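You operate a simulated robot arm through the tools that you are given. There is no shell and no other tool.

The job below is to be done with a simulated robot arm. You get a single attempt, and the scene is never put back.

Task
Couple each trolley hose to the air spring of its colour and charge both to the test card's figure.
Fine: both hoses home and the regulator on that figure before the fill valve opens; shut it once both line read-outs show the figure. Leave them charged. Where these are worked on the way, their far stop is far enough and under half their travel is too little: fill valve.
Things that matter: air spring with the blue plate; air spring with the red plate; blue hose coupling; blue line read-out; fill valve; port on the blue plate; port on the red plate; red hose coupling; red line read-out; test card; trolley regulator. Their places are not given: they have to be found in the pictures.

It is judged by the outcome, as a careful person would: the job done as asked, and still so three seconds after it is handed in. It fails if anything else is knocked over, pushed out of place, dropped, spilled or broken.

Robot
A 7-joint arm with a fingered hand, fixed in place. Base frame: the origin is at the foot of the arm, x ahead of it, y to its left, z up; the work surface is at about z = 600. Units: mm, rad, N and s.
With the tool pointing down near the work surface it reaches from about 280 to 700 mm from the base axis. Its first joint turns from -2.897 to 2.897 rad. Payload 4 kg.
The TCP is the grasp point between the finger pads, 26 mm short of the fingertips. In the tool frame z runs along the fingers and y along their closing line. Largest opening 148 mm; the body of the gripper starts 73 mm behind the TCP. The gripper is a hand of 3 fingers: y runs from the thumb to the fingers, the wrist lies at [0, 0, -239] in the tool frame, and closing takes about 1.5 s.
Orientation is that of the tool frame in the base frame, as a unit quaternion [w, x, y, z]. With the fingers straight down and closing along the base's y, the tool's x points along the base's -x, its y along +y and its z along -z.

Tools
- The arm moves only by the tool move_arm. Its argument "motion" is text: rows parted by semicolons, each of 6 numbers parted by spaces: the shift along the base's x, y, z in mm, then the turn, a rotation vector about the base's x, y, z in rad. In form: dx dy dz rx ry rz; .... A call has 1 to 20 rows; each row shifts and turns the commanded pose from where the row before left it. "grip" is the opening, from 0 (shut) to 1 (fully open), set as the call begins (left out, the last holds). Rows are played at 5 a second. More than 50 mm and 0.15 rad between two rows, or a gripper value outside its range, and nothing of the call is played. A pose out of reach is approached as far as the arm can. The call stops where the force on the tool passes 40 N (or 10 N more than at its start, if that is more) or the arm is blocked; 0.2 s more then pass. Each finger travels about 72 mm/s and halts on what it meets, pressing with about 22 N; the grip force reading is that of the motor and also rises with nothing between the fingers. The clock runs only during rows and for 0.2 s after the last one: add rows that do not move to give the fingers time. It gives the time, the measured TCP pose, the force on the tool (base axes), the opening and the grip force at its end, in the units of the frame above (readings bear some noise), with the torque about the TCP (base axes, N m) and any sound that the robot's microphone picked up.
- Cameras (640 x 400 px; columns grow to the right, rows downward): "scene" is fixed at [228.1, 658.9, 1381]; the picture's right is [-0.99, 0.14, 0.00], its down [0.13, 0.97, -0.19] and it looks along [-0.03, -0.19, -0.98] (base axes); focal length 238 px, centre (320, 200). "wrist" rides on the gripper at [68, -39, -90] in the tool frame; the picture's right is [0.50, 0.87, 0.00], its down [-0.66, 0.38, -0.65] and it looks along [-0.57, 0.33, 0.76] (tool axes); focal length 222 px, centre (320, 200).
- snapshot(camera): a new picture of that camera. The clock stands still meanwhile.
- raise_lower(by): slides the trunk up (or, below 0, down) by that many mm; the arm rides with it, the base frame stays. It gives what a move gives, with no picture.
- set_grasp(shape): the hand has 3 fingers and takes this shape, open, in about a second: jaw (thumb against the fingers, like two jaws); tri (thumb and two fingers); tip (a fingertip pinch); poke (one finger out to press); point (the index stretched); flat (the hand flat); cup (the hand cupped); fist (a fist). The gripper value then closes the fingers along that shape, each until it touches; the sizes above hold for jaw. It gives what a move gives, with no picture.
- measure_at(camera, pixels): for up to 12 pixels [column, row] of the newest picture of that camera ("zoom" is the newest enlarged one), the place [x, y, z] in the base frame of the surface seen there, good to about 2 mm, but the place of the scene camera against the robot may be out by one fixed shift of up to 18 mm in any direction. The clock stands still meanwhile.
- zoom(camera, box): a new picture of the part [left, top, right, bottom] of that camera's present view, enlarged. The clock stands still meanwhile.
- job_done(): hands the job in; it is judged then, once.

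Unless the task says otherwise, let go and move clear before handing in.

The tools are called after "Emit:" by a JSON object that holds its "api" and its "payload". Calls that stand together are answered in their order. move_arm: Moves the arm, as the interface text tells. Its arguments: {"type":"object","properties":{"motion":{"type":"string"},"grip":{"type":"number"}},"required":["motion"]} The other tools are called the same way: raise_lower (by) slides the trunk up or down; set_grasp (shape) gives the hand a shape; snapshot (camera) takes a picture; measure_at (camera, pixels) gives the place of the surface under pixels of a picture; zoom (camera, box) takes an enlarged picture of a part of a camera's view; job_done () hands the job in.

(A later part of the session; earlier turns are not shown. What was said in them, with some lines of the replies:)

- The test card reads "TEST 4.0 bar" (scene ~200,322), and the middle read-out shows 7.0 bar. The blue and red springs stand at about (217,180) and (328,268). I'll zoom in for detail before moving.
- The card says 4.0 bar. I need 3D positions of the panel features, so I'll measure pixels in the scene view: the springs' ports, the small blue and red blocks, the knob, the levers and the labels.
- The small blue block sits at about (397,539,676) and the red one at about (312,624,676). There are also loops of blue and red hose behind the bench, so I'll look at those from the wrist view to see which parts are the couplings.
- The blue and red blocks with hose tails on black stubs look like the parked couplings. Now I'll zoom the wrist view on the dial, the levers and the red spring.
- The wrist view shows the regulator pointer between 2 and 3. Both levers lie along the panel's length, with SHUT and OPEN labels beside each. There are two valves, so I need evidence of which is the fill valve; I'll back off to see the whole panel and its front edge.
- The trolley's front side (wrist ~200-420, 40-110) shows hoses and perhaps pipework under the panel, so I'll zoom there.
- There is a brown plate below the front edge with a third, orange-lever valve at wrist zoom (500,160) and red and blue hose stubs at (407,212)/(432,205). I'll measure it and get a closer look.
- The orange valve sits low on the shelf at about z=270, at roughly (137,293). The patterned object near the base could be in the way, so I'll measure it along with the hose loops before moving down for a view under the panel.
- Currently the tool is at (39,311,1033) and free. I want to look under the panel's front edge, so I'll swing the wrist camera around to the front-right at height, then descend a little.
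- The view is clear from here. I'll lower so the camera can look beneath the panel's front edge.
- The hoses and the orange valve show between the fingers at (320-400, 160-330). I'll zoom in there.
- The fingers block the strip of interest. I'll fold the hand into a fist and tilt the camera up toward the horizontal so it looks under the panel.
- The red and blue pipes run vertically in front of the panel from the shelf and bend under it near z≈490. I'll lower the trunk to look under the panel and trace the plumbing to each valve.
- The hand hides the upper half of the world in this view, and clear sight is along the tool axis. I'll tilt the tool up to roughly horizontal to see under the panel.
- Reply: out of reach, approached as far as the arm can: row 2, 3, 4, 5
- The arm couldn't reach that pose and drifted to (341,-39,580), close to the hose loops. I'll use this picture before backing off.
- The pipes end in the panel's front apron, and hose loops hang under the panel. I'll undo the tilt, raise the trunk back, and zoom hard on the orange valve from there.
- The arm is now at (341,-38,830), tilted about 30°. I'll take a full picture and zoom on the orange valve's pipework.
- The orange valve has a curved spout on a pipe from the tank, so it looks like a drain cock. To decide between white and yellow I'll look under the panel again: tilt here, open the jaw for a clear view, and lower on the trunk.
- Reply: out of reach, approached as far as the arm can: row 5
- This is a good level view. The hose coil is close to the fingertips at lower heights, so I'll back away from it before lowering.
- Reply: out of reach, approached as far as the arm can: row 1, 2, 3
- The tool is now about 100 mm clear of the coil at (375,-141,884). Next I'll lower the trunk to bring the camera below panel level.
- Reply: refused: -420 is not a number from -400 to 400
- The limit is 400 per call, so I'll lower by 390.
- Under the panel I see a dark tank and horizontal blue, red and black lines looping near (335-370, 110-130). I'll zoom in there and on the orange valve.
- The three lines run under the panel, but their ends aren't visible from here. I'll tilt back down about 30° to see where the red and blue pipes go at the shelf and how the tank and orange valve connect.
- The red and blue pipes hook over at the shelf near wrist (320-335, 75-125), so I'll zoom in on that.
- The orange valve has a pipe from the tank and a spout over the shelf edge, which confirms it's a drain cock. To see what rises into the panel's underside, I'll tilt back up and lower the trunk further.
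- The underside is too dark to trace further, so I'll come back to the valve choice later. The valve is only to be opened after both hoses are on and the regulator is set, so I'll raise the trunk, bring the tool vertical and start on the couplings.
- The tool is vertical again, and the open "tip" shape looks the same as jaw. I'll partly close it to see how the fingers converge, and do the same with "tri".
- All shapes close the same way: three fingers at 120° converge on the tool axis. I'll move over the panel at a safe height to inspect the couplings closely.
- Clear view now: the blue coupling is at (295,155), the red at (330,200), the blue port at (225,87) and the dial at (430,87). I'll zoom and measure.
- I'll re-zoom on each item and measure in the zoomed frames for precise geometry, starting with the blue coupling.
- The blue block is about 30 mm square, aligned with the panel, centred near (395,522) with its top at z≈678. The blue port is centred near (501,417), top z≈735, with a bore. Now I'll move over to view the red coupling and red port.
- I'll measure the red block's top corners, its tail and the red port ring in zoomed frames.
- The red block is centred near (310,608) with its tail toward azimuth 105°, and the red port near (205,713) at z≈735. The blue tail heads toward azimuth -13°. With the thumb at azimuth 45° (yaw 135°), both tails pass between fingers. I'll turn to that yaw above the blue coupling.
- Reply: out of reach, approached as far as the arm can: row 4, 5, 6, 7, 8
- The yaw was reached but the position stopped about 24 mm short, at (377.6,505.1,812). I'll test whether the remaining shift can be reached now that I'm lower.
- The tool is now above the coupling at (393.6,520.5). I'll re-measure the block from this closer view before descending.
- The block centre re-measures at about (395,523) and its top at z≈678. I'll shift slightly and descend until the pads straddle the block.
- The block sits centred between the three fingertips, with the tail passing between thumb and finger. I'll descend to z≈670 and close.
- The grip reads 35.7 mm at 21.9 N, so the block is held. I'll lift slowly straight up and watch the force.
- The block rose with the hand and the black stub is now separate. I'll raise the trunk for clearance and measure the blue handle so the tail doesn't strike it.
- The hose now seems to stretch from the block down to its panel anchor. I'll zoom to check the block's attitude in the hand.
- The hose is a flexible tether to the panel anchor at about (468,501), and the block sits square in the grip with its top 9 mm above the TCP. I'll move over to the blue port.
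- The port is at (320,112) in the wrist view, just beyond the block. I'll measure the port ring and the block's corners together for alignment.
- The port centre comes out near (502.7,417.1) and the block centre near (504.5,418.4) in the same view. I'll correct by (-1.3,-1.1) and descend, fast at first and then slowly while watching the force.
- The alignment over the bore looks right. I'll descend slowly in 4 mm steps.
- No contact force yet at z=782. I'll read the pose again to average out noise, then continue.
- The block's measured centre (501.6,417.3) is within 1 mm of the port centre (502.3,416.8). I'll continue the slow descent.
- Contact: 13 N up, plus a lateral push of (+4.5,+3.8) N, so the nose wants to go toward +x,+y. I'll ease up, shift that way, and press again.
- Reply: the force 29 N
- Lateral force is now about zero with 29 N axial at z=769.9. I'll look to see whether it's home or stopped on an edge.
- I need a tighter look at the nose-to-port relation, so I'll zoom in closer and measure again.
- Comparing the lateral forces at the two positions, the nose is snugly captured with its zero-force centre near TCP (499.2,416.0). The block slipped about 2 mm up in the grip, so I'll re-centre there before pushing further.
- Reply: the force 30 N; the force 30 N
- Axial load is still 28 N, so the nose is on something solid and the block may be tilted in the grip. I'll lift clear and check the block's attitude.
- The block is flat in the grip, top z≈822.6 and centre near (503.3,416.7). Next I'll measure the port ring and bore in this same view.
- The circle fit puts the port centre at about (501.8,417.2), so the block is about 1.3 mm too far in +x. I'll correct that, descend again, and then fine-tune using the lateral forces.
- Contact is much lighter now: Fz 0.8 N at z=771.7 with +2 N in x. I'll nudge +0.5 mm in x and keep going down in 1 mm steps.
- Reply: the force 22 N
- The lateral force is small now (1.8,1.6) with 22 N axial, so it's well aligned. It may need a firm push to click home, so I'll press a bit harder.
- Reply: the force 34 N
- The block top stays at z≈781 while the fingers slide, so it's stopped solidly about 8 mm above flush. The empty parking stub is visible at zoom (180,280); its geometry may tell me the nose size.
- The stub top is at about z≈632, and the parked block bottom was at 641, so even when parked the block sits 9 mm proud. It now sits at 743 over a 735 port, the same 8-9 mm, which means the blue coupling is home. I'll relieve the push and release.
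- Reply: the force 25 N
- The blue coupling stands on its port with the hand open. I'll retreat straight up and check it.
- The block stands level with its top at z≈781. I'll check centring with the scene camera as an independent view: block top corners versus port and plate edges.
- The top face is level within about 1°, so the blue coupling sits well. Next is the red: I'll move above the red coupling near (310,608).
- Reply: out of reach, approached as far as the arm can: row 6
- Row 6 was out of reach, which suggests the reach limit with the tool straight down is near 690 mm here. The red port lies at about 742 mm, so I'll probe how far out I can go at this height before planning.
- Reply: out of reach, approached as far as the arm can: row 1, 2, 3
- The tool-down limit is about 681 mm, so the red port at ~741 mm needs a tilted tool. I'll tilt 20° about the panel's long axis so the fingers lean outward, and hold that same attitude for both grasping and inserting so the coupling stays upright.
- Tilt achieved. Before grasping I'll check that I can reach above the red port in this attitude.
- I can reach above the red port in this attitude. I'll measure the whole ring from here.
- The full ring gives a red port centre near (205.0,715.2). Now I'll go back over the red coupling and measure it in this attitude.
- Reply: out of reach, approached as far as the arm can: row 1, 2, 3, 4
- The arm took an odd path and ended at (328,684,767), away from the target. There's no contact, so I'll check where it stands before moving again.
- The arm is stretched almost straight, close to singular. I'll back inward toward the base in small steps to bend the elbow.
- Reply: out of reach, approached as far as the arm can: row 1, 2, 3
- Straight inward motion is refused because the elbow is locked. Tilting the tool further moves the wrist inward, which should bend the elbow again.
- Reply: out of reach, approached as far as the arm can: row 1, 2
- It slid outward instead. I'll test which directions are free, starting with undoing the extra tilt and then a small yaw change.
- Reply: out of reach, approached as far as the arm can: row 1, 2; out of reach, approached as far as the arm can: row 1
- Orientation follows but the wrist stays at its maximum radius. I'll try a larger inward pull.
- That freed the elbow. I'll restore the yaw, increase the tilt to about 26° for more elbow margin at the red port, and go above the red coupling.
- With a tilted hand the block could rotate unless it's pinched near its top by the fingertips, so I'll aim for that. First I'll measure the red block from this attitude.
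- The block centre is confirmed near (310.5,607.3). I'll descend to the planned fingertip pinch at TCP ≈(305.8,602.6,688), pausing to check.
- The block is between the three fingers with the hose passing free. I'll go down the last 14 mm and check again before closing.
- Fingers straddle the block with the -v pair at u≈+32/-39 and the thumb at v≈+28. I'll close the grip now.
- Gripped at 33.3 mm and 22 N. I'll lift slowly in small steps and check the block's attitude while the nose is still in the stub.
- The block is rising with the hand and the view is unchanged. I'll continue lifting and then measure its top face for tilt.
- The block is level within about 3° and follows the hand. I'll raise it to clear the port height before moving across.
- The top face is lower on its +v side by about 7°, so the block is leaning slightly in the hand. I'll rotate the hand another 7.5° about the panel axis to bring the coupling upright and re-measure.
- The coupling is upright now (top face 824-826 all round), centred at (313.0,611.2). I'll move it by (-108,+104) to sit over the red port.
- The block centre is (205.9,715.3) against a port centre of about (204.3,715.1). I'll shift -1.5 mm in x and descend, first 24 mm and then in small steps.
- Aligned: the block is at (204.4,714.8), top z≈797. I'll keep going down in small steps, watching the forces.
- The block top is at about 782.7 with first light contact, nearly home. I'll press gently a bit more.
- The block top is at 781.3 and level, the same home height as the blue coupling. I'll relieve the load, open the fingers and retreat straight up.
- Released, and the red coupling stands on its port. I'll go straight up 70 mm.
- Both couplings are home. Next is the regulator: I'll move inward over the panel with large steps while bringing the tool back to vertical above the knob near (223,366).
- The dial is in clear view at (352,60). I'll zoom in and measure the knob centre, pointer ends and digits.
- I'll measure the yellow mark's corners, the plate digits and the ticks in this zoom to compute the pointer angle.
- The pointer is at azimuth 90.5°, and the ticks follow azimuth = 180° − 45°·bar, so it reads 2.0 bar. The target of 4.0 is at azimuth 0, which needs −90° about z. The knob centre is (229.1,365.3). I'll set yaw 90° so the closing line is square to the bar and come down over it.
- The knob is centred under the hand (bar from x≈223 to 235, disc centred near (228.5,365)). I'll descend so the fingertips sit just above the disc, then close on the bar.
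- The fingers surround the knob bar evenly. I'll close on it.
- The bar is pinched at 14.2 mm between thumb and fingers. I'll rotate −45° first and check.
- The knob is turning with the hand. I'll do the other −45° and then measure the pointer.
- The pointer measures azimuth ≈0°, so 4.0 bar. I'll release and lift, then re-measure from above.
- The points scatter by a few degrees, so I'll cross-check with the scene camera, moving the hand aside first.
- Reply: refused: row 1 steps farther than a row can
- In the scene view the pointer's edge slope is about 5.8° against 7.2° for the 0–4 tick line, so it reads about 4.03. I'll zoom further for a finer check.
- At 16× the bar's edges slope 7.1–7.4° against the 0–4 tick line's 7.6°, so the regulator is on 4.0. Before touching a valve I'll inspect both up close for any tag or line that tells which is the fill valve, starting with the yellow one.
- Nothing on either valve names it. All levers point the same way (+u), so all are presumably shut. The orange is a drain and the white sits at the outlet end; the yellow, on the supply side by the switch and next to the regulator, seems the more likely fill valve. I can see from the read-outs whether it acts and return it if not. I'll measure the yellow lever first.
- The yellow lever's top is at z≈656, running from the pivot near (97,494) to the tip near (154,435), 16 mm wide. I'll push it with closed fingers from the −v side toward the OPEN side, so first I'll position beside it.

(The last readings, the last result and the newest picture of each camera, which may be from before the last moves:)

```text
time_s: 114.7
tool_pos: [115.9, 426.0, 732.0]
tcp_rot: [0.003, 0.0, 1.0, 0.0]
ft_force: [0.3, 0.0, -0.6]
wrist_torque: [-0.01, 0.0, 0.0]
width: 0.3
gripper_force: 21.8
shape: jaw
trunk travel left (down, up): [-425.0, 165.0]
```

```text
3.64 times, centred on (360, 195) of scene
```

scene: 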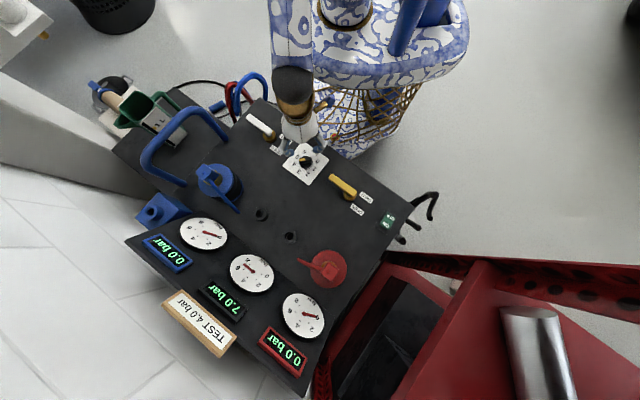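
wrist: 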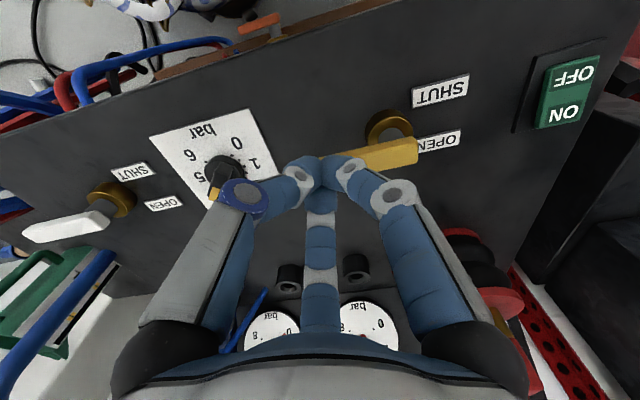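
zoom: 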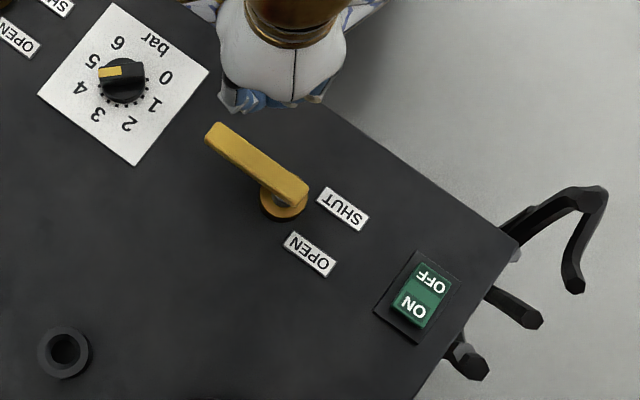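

From here the front edge and pipes show at the top left of the picture. I'll zoom there once more for clues before moving any lever.

Emit:
{"api": "zoom", "payload": {"camera": "wrist", "box": [0, 0, 320, 150]}}

Emit:
{"api": "zoom", "payload": {"camera": "wrist", "box": [300, 40, 620, 240]}}

```text
2.00 times, centred on (160, 75) of wrist
```

zoom: 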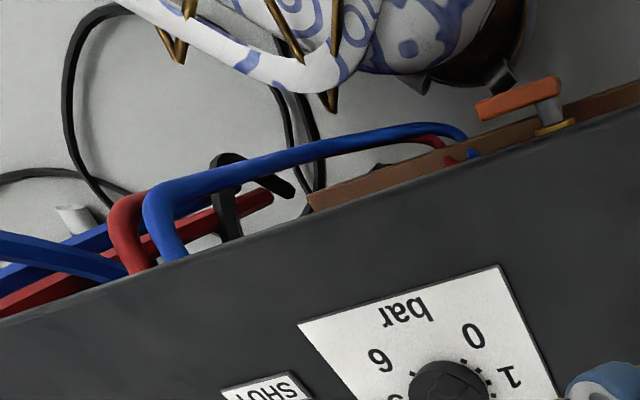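

```text
2.00 times, centred on (460, 140) of wrist
```

zoom: 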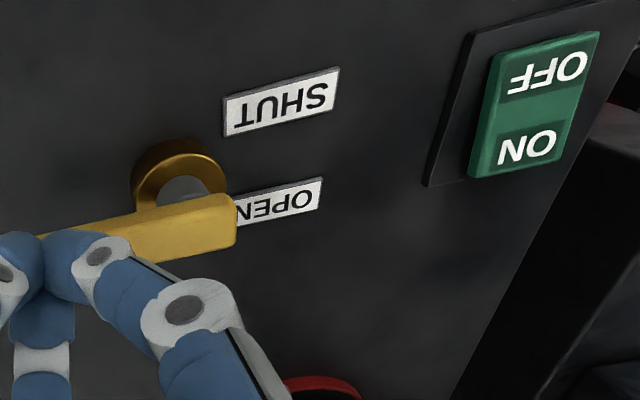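

The red and blue pipes clearly run from the panel's front edge down to the shelf right beside the orange valve. That matters: the orange valve might feed both lines, so I'll zoom tighter and measure there.

Emit:
{"api": "zoom", "payload": {"camera": "wrist", "box": [200, 10, 300, 80]}}

Emit:
{"api": "measure_at", "payload": {"camera": "zoom", "pixels": [[220, 245], [270, 230], [190, 180], [250, 190], [470, 100], [390, 130], [430, 170], [470, 150], [320, 230], [550, 130], [300, 170], [130, 230]]}}

```text
5.71 times, centred on (250, 45) of wrist
```

zoom: 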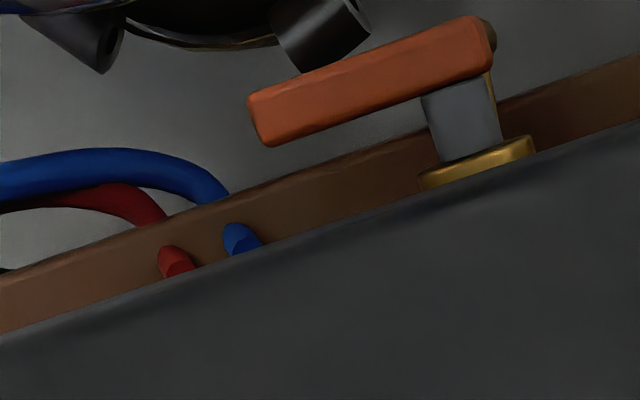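

```text
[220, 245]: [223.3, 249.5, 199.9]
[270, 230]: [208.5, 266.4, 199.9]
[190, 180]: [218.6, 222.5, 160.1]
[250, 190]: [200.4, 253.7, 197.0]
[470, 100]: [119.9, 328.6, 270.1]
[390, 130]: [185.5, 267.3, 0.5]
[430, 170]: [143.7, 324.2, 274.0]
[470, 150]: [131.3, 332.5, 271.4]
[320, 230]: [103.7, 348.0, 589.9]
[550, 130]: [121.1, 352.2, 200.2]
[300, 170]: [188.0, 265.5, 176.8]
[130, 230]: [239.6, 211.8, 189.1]
```

The orange valve has its own pipe from the tank and an open spout, so it's a drain; the pipes by the white valve go down below the shelf like exhausts. That supports yellow as the fill valve. I'll lower the closed fingers beside its lever.

Emit:
{"api": "move_arm", "payload": {"motion": "0 0 -20 0 0 0; 0 0 -20 0 0 0; 0 0 -20 0 0 0; 0 0 -20 0 0 0; 0 0 0 0 0 0"}}

Emit:
{"api": "snapshot", "payload": {"camera": "wrist"}}

```text
time_s: 115.9
tool_pos: [116.3, 425.8, 655.7]
tcp_rot: [0.003, 0.0, 1.0, -0.001]
ft_force: [-1.4, -0.3, 0.1]
wrist_torque: [0.01, -0.02, -0.01]
width: 0.1
gripper_force: 22.1
shape: jaw
trunk travel left (down, up): [-425.0, 165.0]
```

```text
taken
```

wrist: 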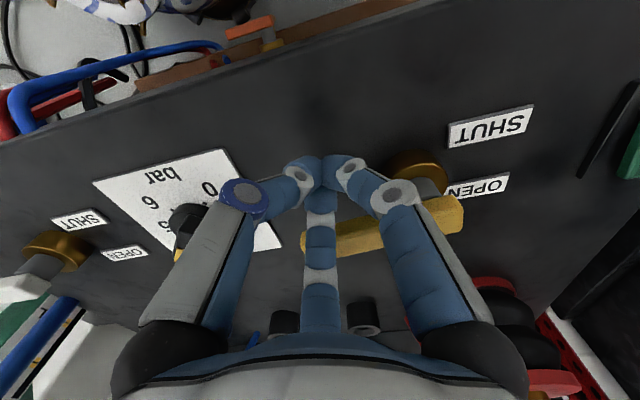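

The fingertips are down on the −v side of the lever. I'll push gently toward +v and watch the force to see whether the lever turns that way.

Emit:
{"api": "move_arm", "payload": {"motion": "4 3.5 0 0 0 0; 4 3.5 0 0 0 0; 5 2.8 0 0 0 0; 5 2.8 0 0 0 0; 0 0 0 0 0 0"}}

Emit:
{"api": "zoom", "payload": {"camera": "scene", "box": [290, 140, 430, 250]}}

```text
time_s: 117.1
tool_pos: [134.5, 437.9, 656.1]
tcp_rot: [0.003, 0.0, 1.0, 0.0]
ft_force: [-0.9, -0.7, -0.2]
wrist_torque: [0.0, 0.04, 0.03]
width: 0.0
gripper_force: 22.6
shape: jaw
trunk travel left (down, up): [-425.0, 165.0]
```

```text
3.64 times, centred on (360, 195) of scene
```

zoom: 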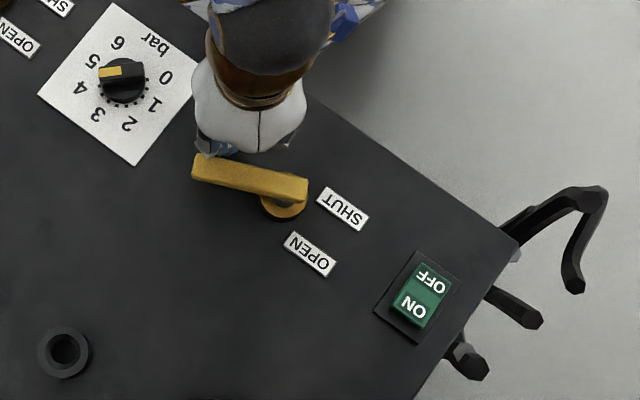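

The lever turns freely toward OPEN, now about 20°. I'll continue along the arc.

Emit:
{"api": "move_arm", "payload": {"motion": "4.6 3.6 0 0 0 0; 4.5 3.6 0 0 0 0; 3.8 4.4 0 0 0 0; 3.8 4.4 0 0 0 0; 3 5 0 0 0 0; 3 5 0 0 0 0; 0 0 0 0 0 0"}}

Emit:
{"api": "zoom", "payload": {"camera": "scene", "box": [290, 140, 430, 250]}}

Emit:
{"api": "zoom", "payload": {"camera": "scene", "box": [120, 200, 340, 380]}}

```text
time_s: 118.7
tool_pos: [156.9, 465.7, 655.8]
tcp_rot: [0.003, 0.0, 1.0, -0.001]
ft_force: [-0.8, -1.4, 0.6]
wrist_torque: [-0.03, -0.03, 0.02]
width: 0.1
gripper_force: 22.1
shape: jaw
trunk travel left (down, up): [-425.0, 165.0]
```

```text
3.64 times, centred on (360, 195) of scene
```

zoom: 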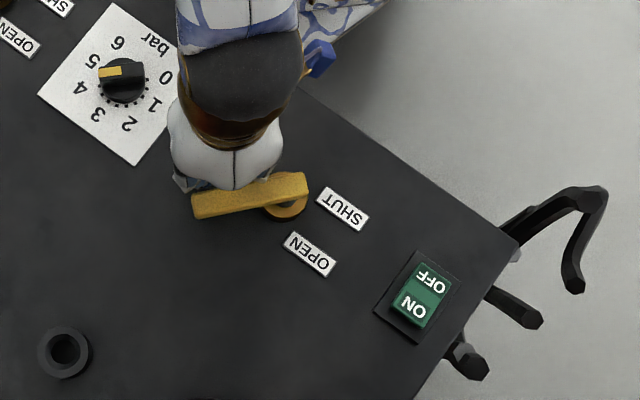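

```text
2.22 times, centred on (230, 290) of scene
```

zoom: 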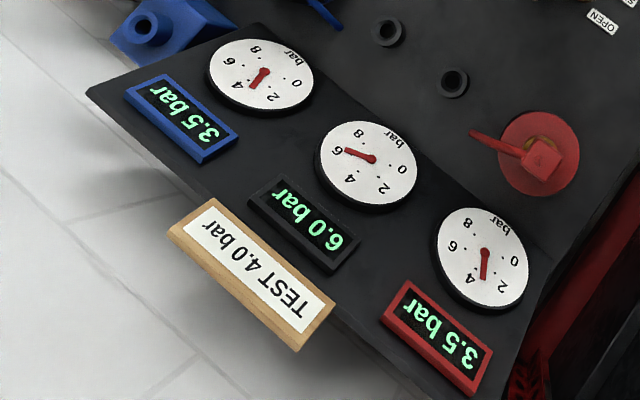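

Yellow is the fill valve: both lines now read 3.5 bar and are rising. I'll open it further along its arc, well past half, and watch the read-outs.

Emit:
{"api": "move_arm", "payload": {"motion": "2.2 5.4 0 0 0 0; 2.1 5.3 0 0 0 0; 1.1 5.7 0 0 0 0; 1.1 5.7 0 0 0 0; 0 5.8 0 0 0 0; 0 5.8 0 0 0 0"}}

Emit:
{"api": "zoom", "payload": {"camera": "scene", "box": [120, 200, 340, 380]}}

Emit:
{"api": "zoom", "payload": {"camera": "scene", "box": [290, 140, 430, 250]}}

```text
time_s: 120.1
tool_pos: [163.7, 497.9, 653.9]
tcp_rot: [0.002, 0.001, 1.0, -0.001]
ft_force: [1.4, -3.1, 1.0]
wrist_torque: [0.01, 0.01, 0.03]
width: 0.1
gripper_force: 22.2
shape: jaw
trunk travel left (down, up): [-425.0, 165.0]
```

```text
2.22 times, centred on (230, 290) of scene
```

zoom: 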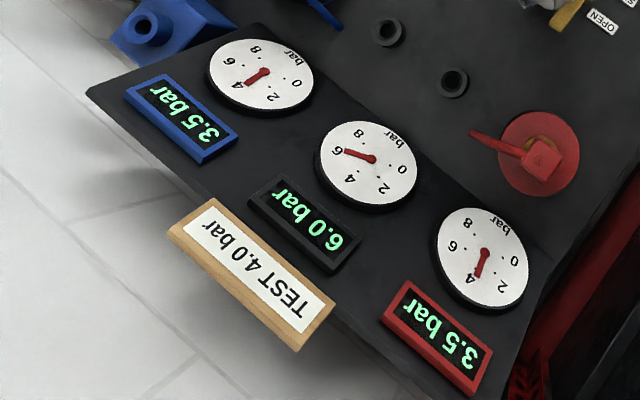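

```text
3.64 times, centred on (360, 195) of scene
```

zoom: 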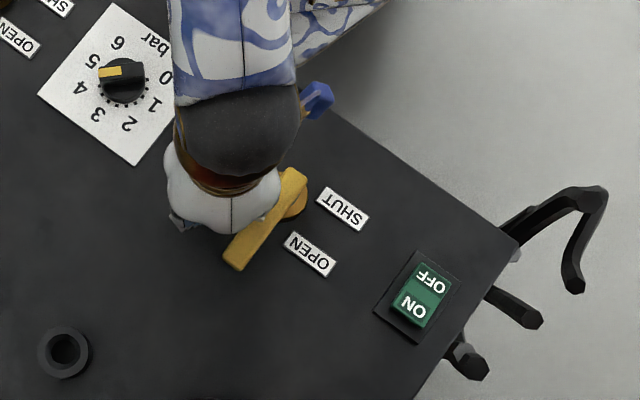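

The displays still show 3.5, but the needles seem to have moved, so I'll zoom closer on gauges and read-outs.

Emit:
{"api": "zoom", "payload": {"camera": "scene", "box": [135, 205, 235, 285]}}

Emit:
{"api": "zoom", "payload": {"camera": "scene", "box": [245, 285, 345, 385]}}

```text
5.00 times, centred on (185, 245) of scene
```

zoom: 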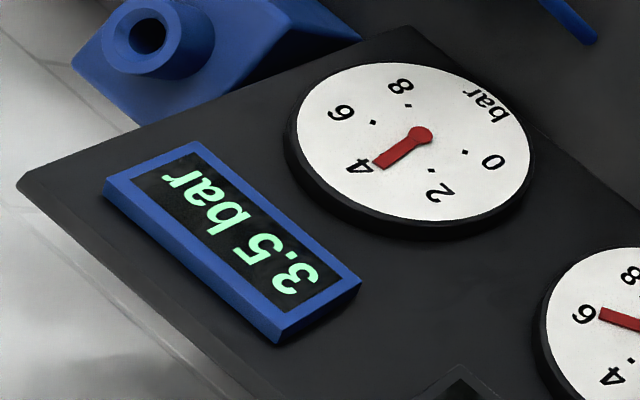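

```text
4.00 times, centred on (295, 335) of scene
```

zoom: 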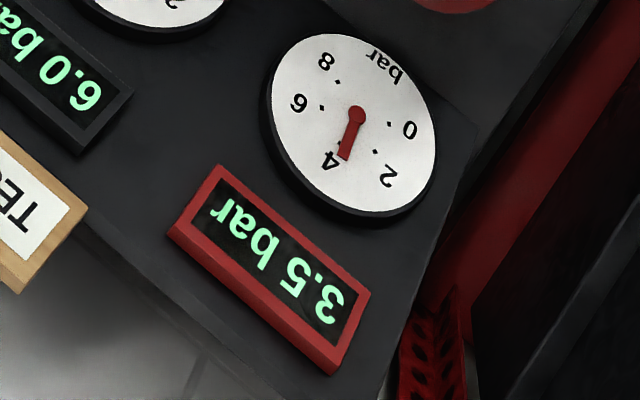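

The needles sit just under 4 while the displays step in halves, so the lines are still rising. I'll wait a second with the valve open.

Emit:
{"api": "move_arm", "payload": {"motion": "0 0 0 0 0 0; 0 0 0 0 0 0; 0 0 0 0 0 0; 0 0 0 0 0 0"}}

Emit:
{"api": "zoom", "payload": {"camera": "scene", "box": [120, 200, 340, 380]}}

Emit:
{"api": "zoom", "payload": {"camera": "scene", "box": [135, 205, 235, 285]}}

```text
time_s: 121.1
tool_pos: [162.4, 497.1, 654.6]
tcp_rot: [0.003, 0.0, 1.0, -0.001]
ft_force: [3.5, -5.7, 1.0]
wrist_torque: [0.02, 0.03, 0.05]
width: 0.0
gripper_force: 21.4
shape: jaw
trunk travel left (down, up): [-425.0, 165.0]
```

```text
2.22 times, centred on (230, 290) of scene
```

zoom: 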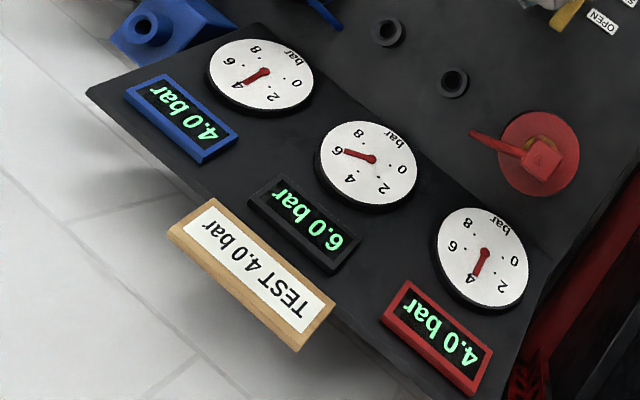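

```text
5.00 times, centred on (185, 245) of scene
```

zoom: 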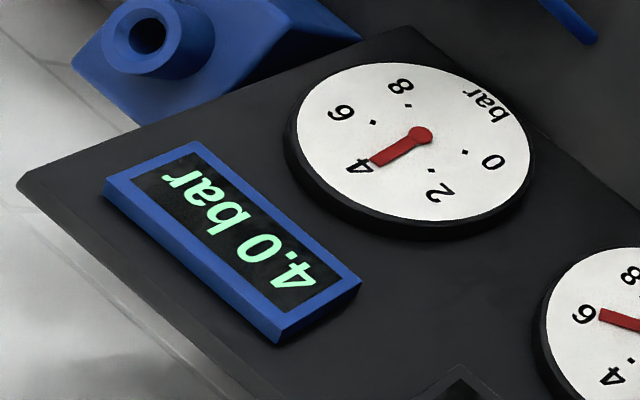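

Both line read-outs show 4.0 bar. Now I'll shut the valve: lift, go around to the other side of the lever, and push it back.

Emit:
{"api": "move_arm", "payload": {"motion": "3 -3 0 0 0 0; 0 0 30 0 0 0; 0 0 30 0 0 0; -15 22 0 0 0 0; -15 22 0 0 0 0; -14 21 0 0 0 0; 0 0 0 0 0 0"}}

Emit:
{"api": "zoom", "payload": {"camera": "scene", "box": [290, 140, 430, 250]}}

Emit:
{"api": "zoom", "payload": {"camera": "scene", "box": [120, 200, 340, 380]}}

Emit:
{"api": "snapshot", "payload": {"camera": "wrist"}}

```text
time_s: 122.7
tool_pos: [121.0, 560.4, 713.2]
tcp_rot: [0.003, 0.0, 1.0, -0.001]
ft_force: [-0.5, 0.7, 0.0]
wrist_torque: [-0.03, 0.01, -0.01]
width: 0.0
gripper_force: 21.9
shape: jaw
trunk travel left (down, up): [-425.0, 165.0]
```

```text
3.64 times, centred on (360, 195) of scene
```

zoom: 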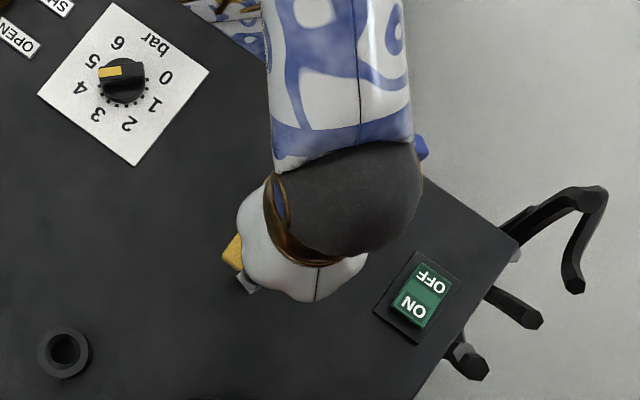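

```text
2.22 times, centred on (230, 290) of scene
```

zoom: 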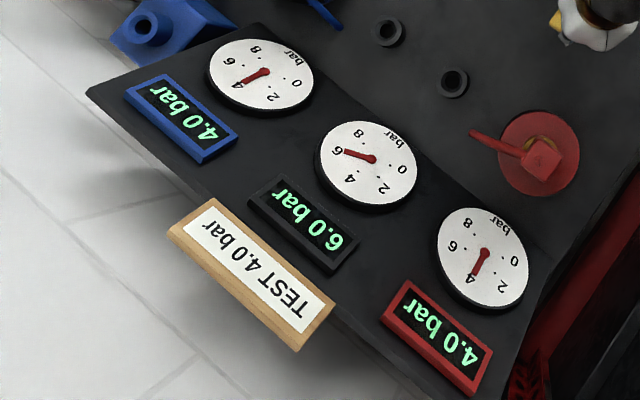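

```text
taken
```

wrist: 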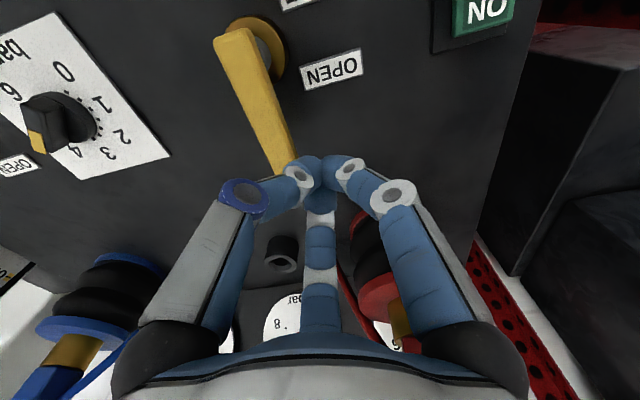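

Still 4.0 on both. I'll measure where the lever lies now, to land on the right side of it.

Emit:
{"api": "measure_at", "payload": {"camera": "wrist", "pixels": [[225, 42], [240, 35], [255, 40], [240, 100], [270, 100], [265, 150], [290, 150], [250, 70], [280, 130], [300, 175], [320, 165], [300, 160]]}}

```text
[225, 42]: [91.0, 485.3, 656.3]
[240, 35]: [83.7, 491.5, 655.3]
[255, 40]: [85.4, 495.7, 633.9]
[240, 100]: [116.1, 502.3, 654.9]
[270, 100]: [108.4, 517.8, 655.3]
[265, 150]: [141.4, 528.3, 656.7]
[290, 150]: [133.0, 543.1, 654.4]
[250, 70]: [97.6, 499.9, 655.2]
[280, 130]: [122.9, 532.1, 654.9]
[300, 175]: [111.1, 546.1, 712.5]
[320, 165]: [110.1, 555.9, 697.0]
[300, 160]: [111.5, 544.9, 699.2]
```

The lever points along +v, fully open at 90°. I'll step 9 mm further to its −u side, descend, and push it back along the arc.

Emit:
{"api": "move_arm", "payload": {"motion": "-6.4 6.4 0 0 0 0; 0 0 -20 0 0 0; 0 0 -20 0 0 0; 0 0 -17 0 0 0; 0 0 0 0 0 0"}}

Emit:
{"api": "snapshot", "payload": {"camera": "wrist"}}

```text
time_s: 123.9
tool_pos: [113.9, 568.5, 656.5]
tcp_rot: [0.002, 0.0, 1.0, -0.001]
ft_force: [0.8, 0.2, -0.2]
wrist_torque: [-0.02, 0.01, 0.01]
width: 0.1
gripper_force: 22.1
shape: jaw
trunk travel left (down, up): [-425.0, 165.0]
```

```text
taken
```

wrist: 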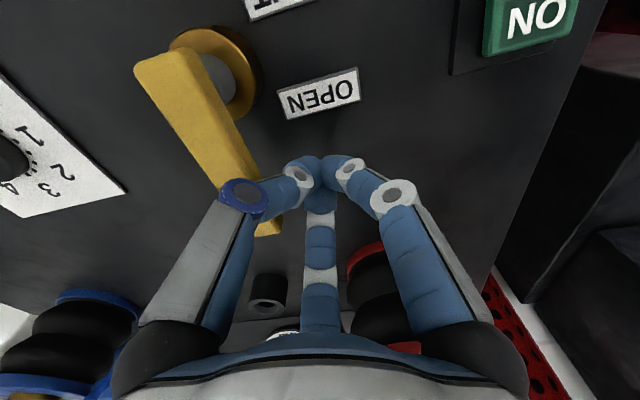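

The fingers are beside the lever with no contact. I'll sweep it back along the arc, first half.

Emit:
{"api": "move_arm", "payload": {"motion": "6.9 -6.7 0 0 0 0; 6.9 -6.7 0 0 0 0; 6.9 -6.7 0 0 0 0; 8.8 -7.4 0 0 0 0; 7.5 -8.8 0 0 0 0; 5.8 -9.9 0 0 0 0; 0 0 0 0 0 0"}}

Emit:
{"api": "zoom", "payload": {"camera": "scene", "box": [290, 140, 430, 250]}}

Emit:
{"api": "snapshot", "payload": {"camera": "wrist"}}

```text
time_s: 125.5
tool_pos: [158.1, 519.9, 657.6]
tcp_rot: [0.003, -0.001, 1.0, 0.0]
ft_force: [0.6, 0.5, -0.1]
wrist_torque: [-0.03, -0.02, -0.02]
width: 0.0
gripper_force: 22.3
shape: jaw
trunk travel left (down, up): [-425.0, 165.0]
```

```text
3.64 times, centred on (360, 195) of scene
```

zoom: 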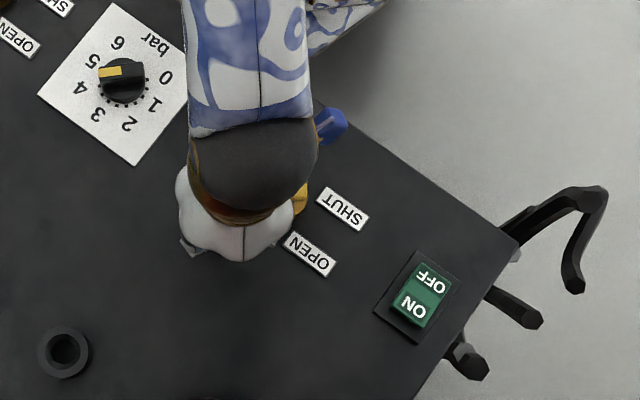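

```text
taken
```

wrist: 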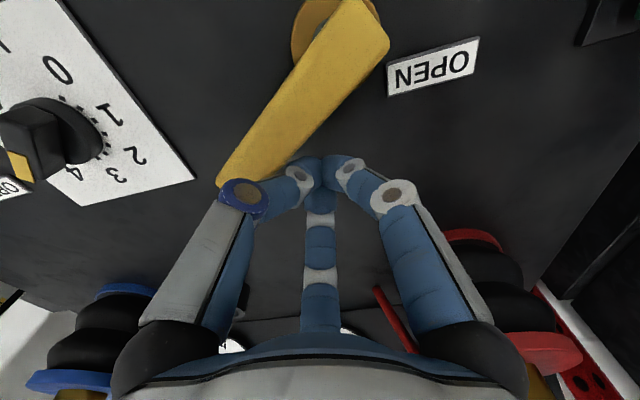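

The lever is coming back, at about 45° now. I'll continue toward SHUT.

Emit:
{"api": "move_arm", "payload": {"motion": "4 -10.8 0 0 0 0; 2 -11.4 0 0 0 0; 0.1 -11.5 0 0 0 0; -1.9 -11.4 0 0 0 0; 0 0 0 0 0 0"}}

Emit:
{"api": "snapshot", "payload": {"camera": "wrist"}}

Emit:
{"api": "zoom", "payload": {"camera": "scene", "box": [290, 140, 430, 250]}}

```text
time_s: 126.7
tool_pos: [163.0, 473.9, 657.8]
tcp_rot: [0.003, 0.0, 1.0, 0.0]
ft_force: [2.0, 3.8, 2.4]
wrist_torque: [-0.06, 0.01, 0.01]
width: 0.1
gripper_force: 21.9
shape: jaw
trunk travel left (down, up): [-425.0, 165.0]
```

```text
taken
```

wrist: 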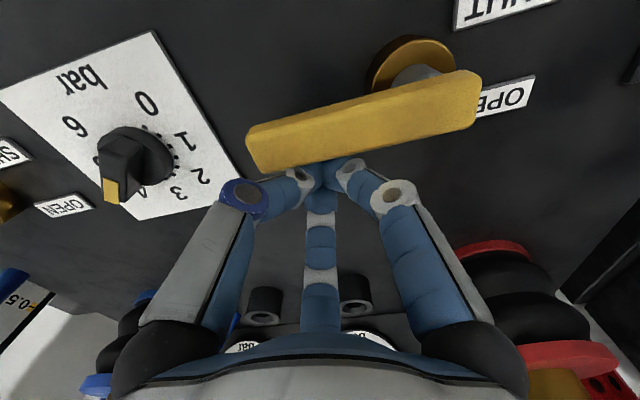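

```text
3.64 times, centred on (360, 195) of scene
```

zoom: 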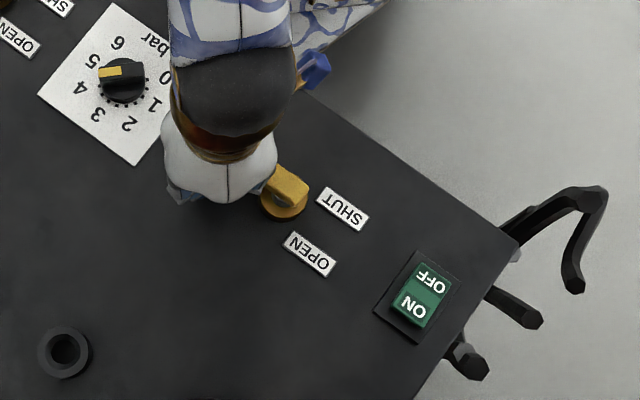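

The force is starting to rise (3.8 N). I'll measure the lever angle to see if it's back at its stop.

Emit:
{"api": "measure_at", "payload": {"camera": "wrist", "pixels": [[252, 135], [262, 165], [470, 80], [470, 115], [300, 130], [420, 95], [300, 150], [420, 125], [350, 110], [350, 140], [400, 100], [280, 140]]}}

```text
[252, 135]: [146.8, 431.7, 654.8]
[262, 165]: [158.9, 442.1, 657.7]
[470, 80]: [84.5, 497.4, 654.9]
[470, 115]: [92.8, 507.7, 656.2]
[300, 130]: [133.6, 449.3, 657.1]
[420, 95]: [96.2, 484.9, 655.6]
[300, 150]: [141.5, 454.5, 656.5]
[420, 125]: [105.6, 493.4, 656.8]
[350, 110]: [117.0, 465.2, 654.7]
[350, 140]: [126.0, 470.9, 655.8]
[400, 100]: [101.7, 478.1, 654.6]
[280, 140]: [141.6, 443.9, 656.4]
```

The lever is back at azimuth −45.7° against the original −45.9°, so it's shut. I'll give it a small firming push into the stop and check the read-outs.

Emit:
{"api": "move_arm", "payload": {"motion": "-1.4 -1.4 0 0 0 0; -0.7 -0.7 0 0 0 0; 0 0 0 0 0 0"}}

Emit:
{"api": "zoom", "payload": {"camera": "scene", "box": [120, 200, 340, 380]}}

```text
time_s: 127.5
tool_pos: [162.1, 474.4, 659.2]
tcp_rot: [0.003, 0.0, 1.0, 0.0]
ft_force: [11.0, 9.9, 3.4]
wrist_torque: [-0.05, 0.02, 0.2]
width: 0.0
gripper_force: 22.7
shape: jaw
trunk travel left (down, up): [-425.0, 165.0]
```

```text
2.22 times, centred on (230, 290) of scene
```

zoom: 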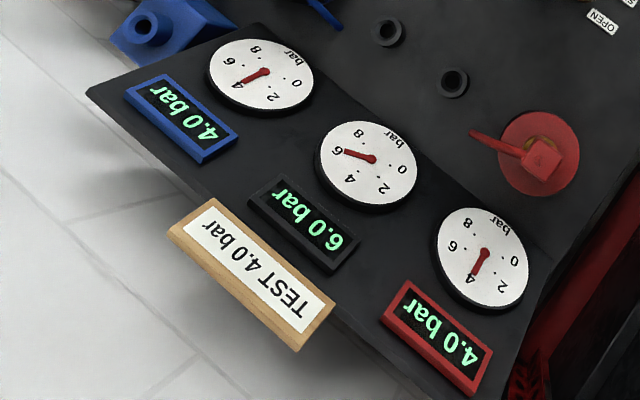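

There's a firm stop at about 15 N, and both lines read 4.0 bar. I'll back off from the lever, rise clear, and do a final check.

Emit:
{"api": "move_arm", "payload": {"motion": "4 4 0 0 0 0; 4 4 0 0 0 0; 0 0 30 0 0 0; 0 0 40 0 0 0; 0 0 40 0 0 0; 0 0 40 0 0 0; 0 0 0 0 0 0"}}

Emit:
{"api": "move_arm", "payload": {"motion": "15 -30 0 0 0 0; 15 -35 0 0 0 0; 10 -35 0 0 0 0; 0 0 0 0 0 0; 0 0 0 0 0 0; 0 0 0 0 0 0; 0 0 0 0 0 0"}}

Emit:
{"api": "snapshot", "payload": {"camera": "scene"}}

Emit:
{"api": "zoom", "payload": {"camera": "scene", "box": [120, 200, 340, 380]}}

Emit:
{"api": "zoom", "payload": {"camera": "scene", "box": [230, 100, 410, 240]}}

```text
time_s: 129.1
tool_pos: [167.9, 481.2, 806.9]
tcp_rot: [0.003, 0.0, 1.0, -0.001]
ft_force: [0.2, -0.1, -0.1]
wrist_torque: [0.0, 0.0, 0.0]
width: 0.1
gripper_force: 22.0
shape: jaw
trunk travel left (down, up): [-425.0, 165.0]
```

```text
time_s: 130.7
tool_pos: [209.2, 379.3, 807.4]
tcp_rot: [0.003, 0.0, 1.0, 0.0]
ft_force: [-1.2, -0.6, 0.3]
wrist_torque: [0.01, 0.01, 0.0]
width: 0.2
gripper_force: 21.9
shape: jaw
trunk travel left (down, up): [-425.0, 165.0]
```

```text
taken
```

scene: 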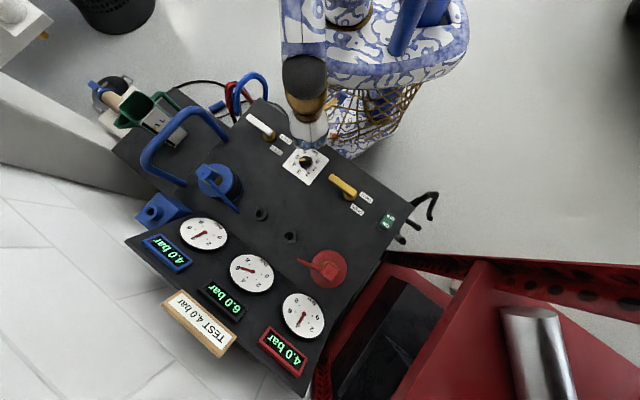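

```text
2.22 times, centred on (230, 290) of scene
```

zoom: 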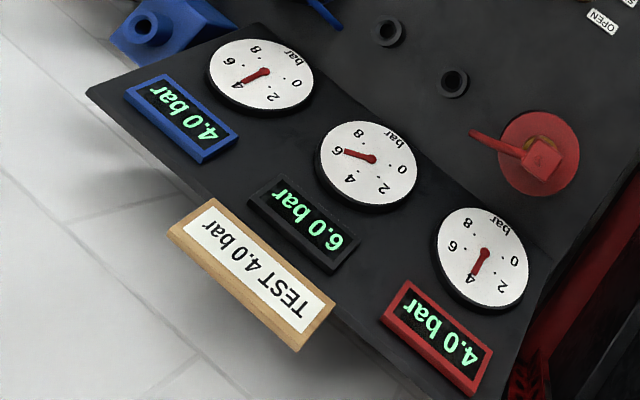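

```text
2.86 times, centred on (320, 170) of scene
```

zoom: 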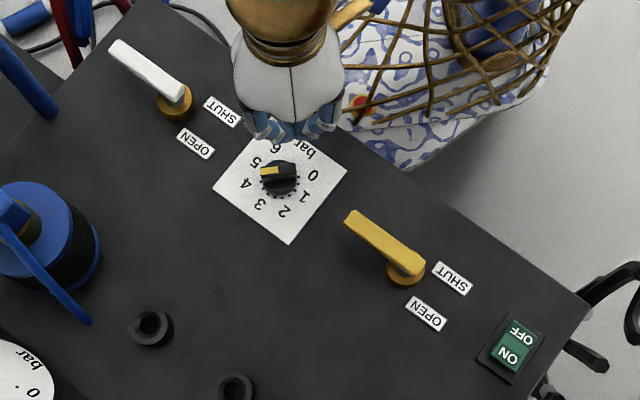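

Three seconds after shutting, both lines hold 4.0 bar, and the lever, knob and couplings are in place. One last close look at the gauges for drift before handing in.

Emit:
{"api": "move_arm", "payload": {"motion": "0 0 10 0 0 0; 0 0 0 0 0 0; 0 0 0 0 0 0; 0 0 0 0 0 0; 0 0 0 0 0 0; 0 0 0 0 0 0; 0 0 0 0 0 0; 0 0 0 0 0 0; 0 0 0 0 0 0; 0 0 0 0 0 0"}}

Emit:
{"api": "zoom", "payload": {"camera": "scene", "box": [135, 205, 235, 285]}}

Emit:
{"api": "zoom", "payload": {"camera": "scene", "box": [245, 285, 345, 385]}}

Emit:
{"api": "zoom", "payload": {"camera": "scene", "box": [130, 70, 270, 220]}}

```text
time_s: 132.9
tool_pos: [209.7, 380.2, 816.5]
tcp_rot: [0.003, 0.0, 1.0, -0.001]
ft_force: [-0.4, 0.0, -0.2]
wrist_torque: [-0.02, 0.04, -0.01]
width: 0.1
gripper_force: 22.4
shape: jaw
trunk travel left (down, up): [-425.0, 165.0]
```

```text
5.00 times, centred on (185, 245) of scene
```

zoom: 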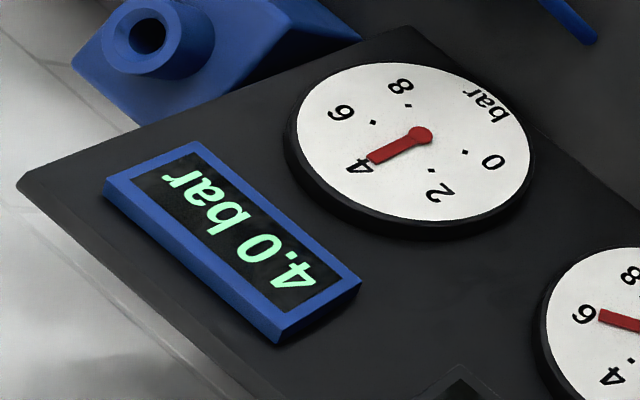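

```text
4.00 times, centred on (295, 335) of scene
```

zoom: 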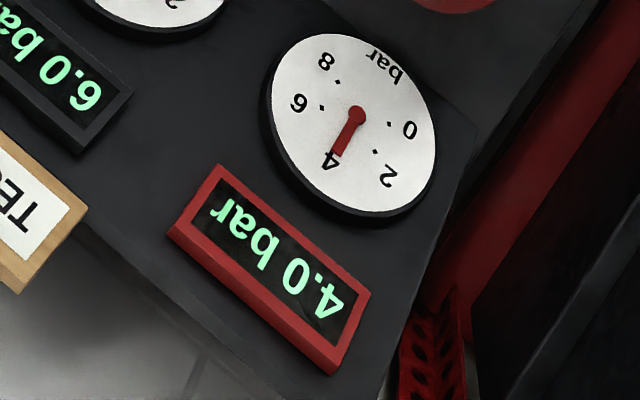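

```text
2.67 times, centred on (200, 145) of scene
```

zoom: 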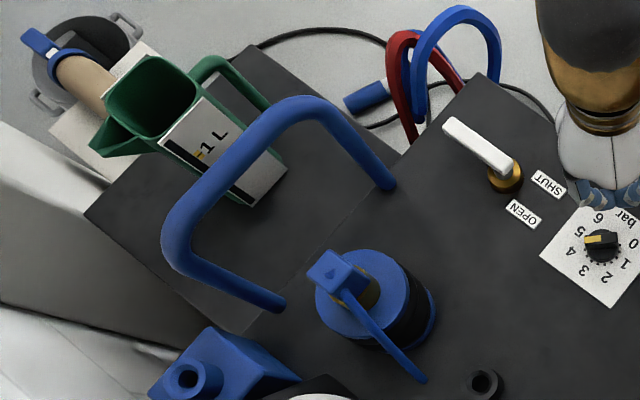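

Both needles and both read-outs sit on 4.0 bar and are steady five seconds after shutting. The couplings are seated, the lever is at SHUT, the regulator is on 4, nothing else has been moved, and the hand is clear. I'm handing in.

Emit:
{"api": "job_done", "payload": {}}

```text
The job is handed in.
```

The job is handed in: both air springs are charged to 4.0 bar, the figure on the test card, and the fill valve is shut.

- **Hoses:** the blue and red couplings are seated on the ports of their colour. Each sits at the same height over its port as it did in its parking stub.
- **Regulator:** I turned it from 2.0 to 4.0 bar. Both hoses were home and the regulator was set before I opened any valve.
- **Fill valve:** three valves have the same OPEN/SHUT labels and nothing says which is the fill valve. I took it to be the yellow one. When I opened it, both line read-outs rose, which confirmed it. I opened it fully, waited until both lines showed 4.0 bar, then pushed it back against its SHUT stop.
- **Afterwards:** both read-outs still showed 4.0 bar about five seconds after shutting. The white and orange valves were not touched, and the last pictures showed nothing else out of place.

The red port was beyond the arm's reach with the hand pointing straight down. I gripped and placed that coupling with the hand tilted, and it finished level.
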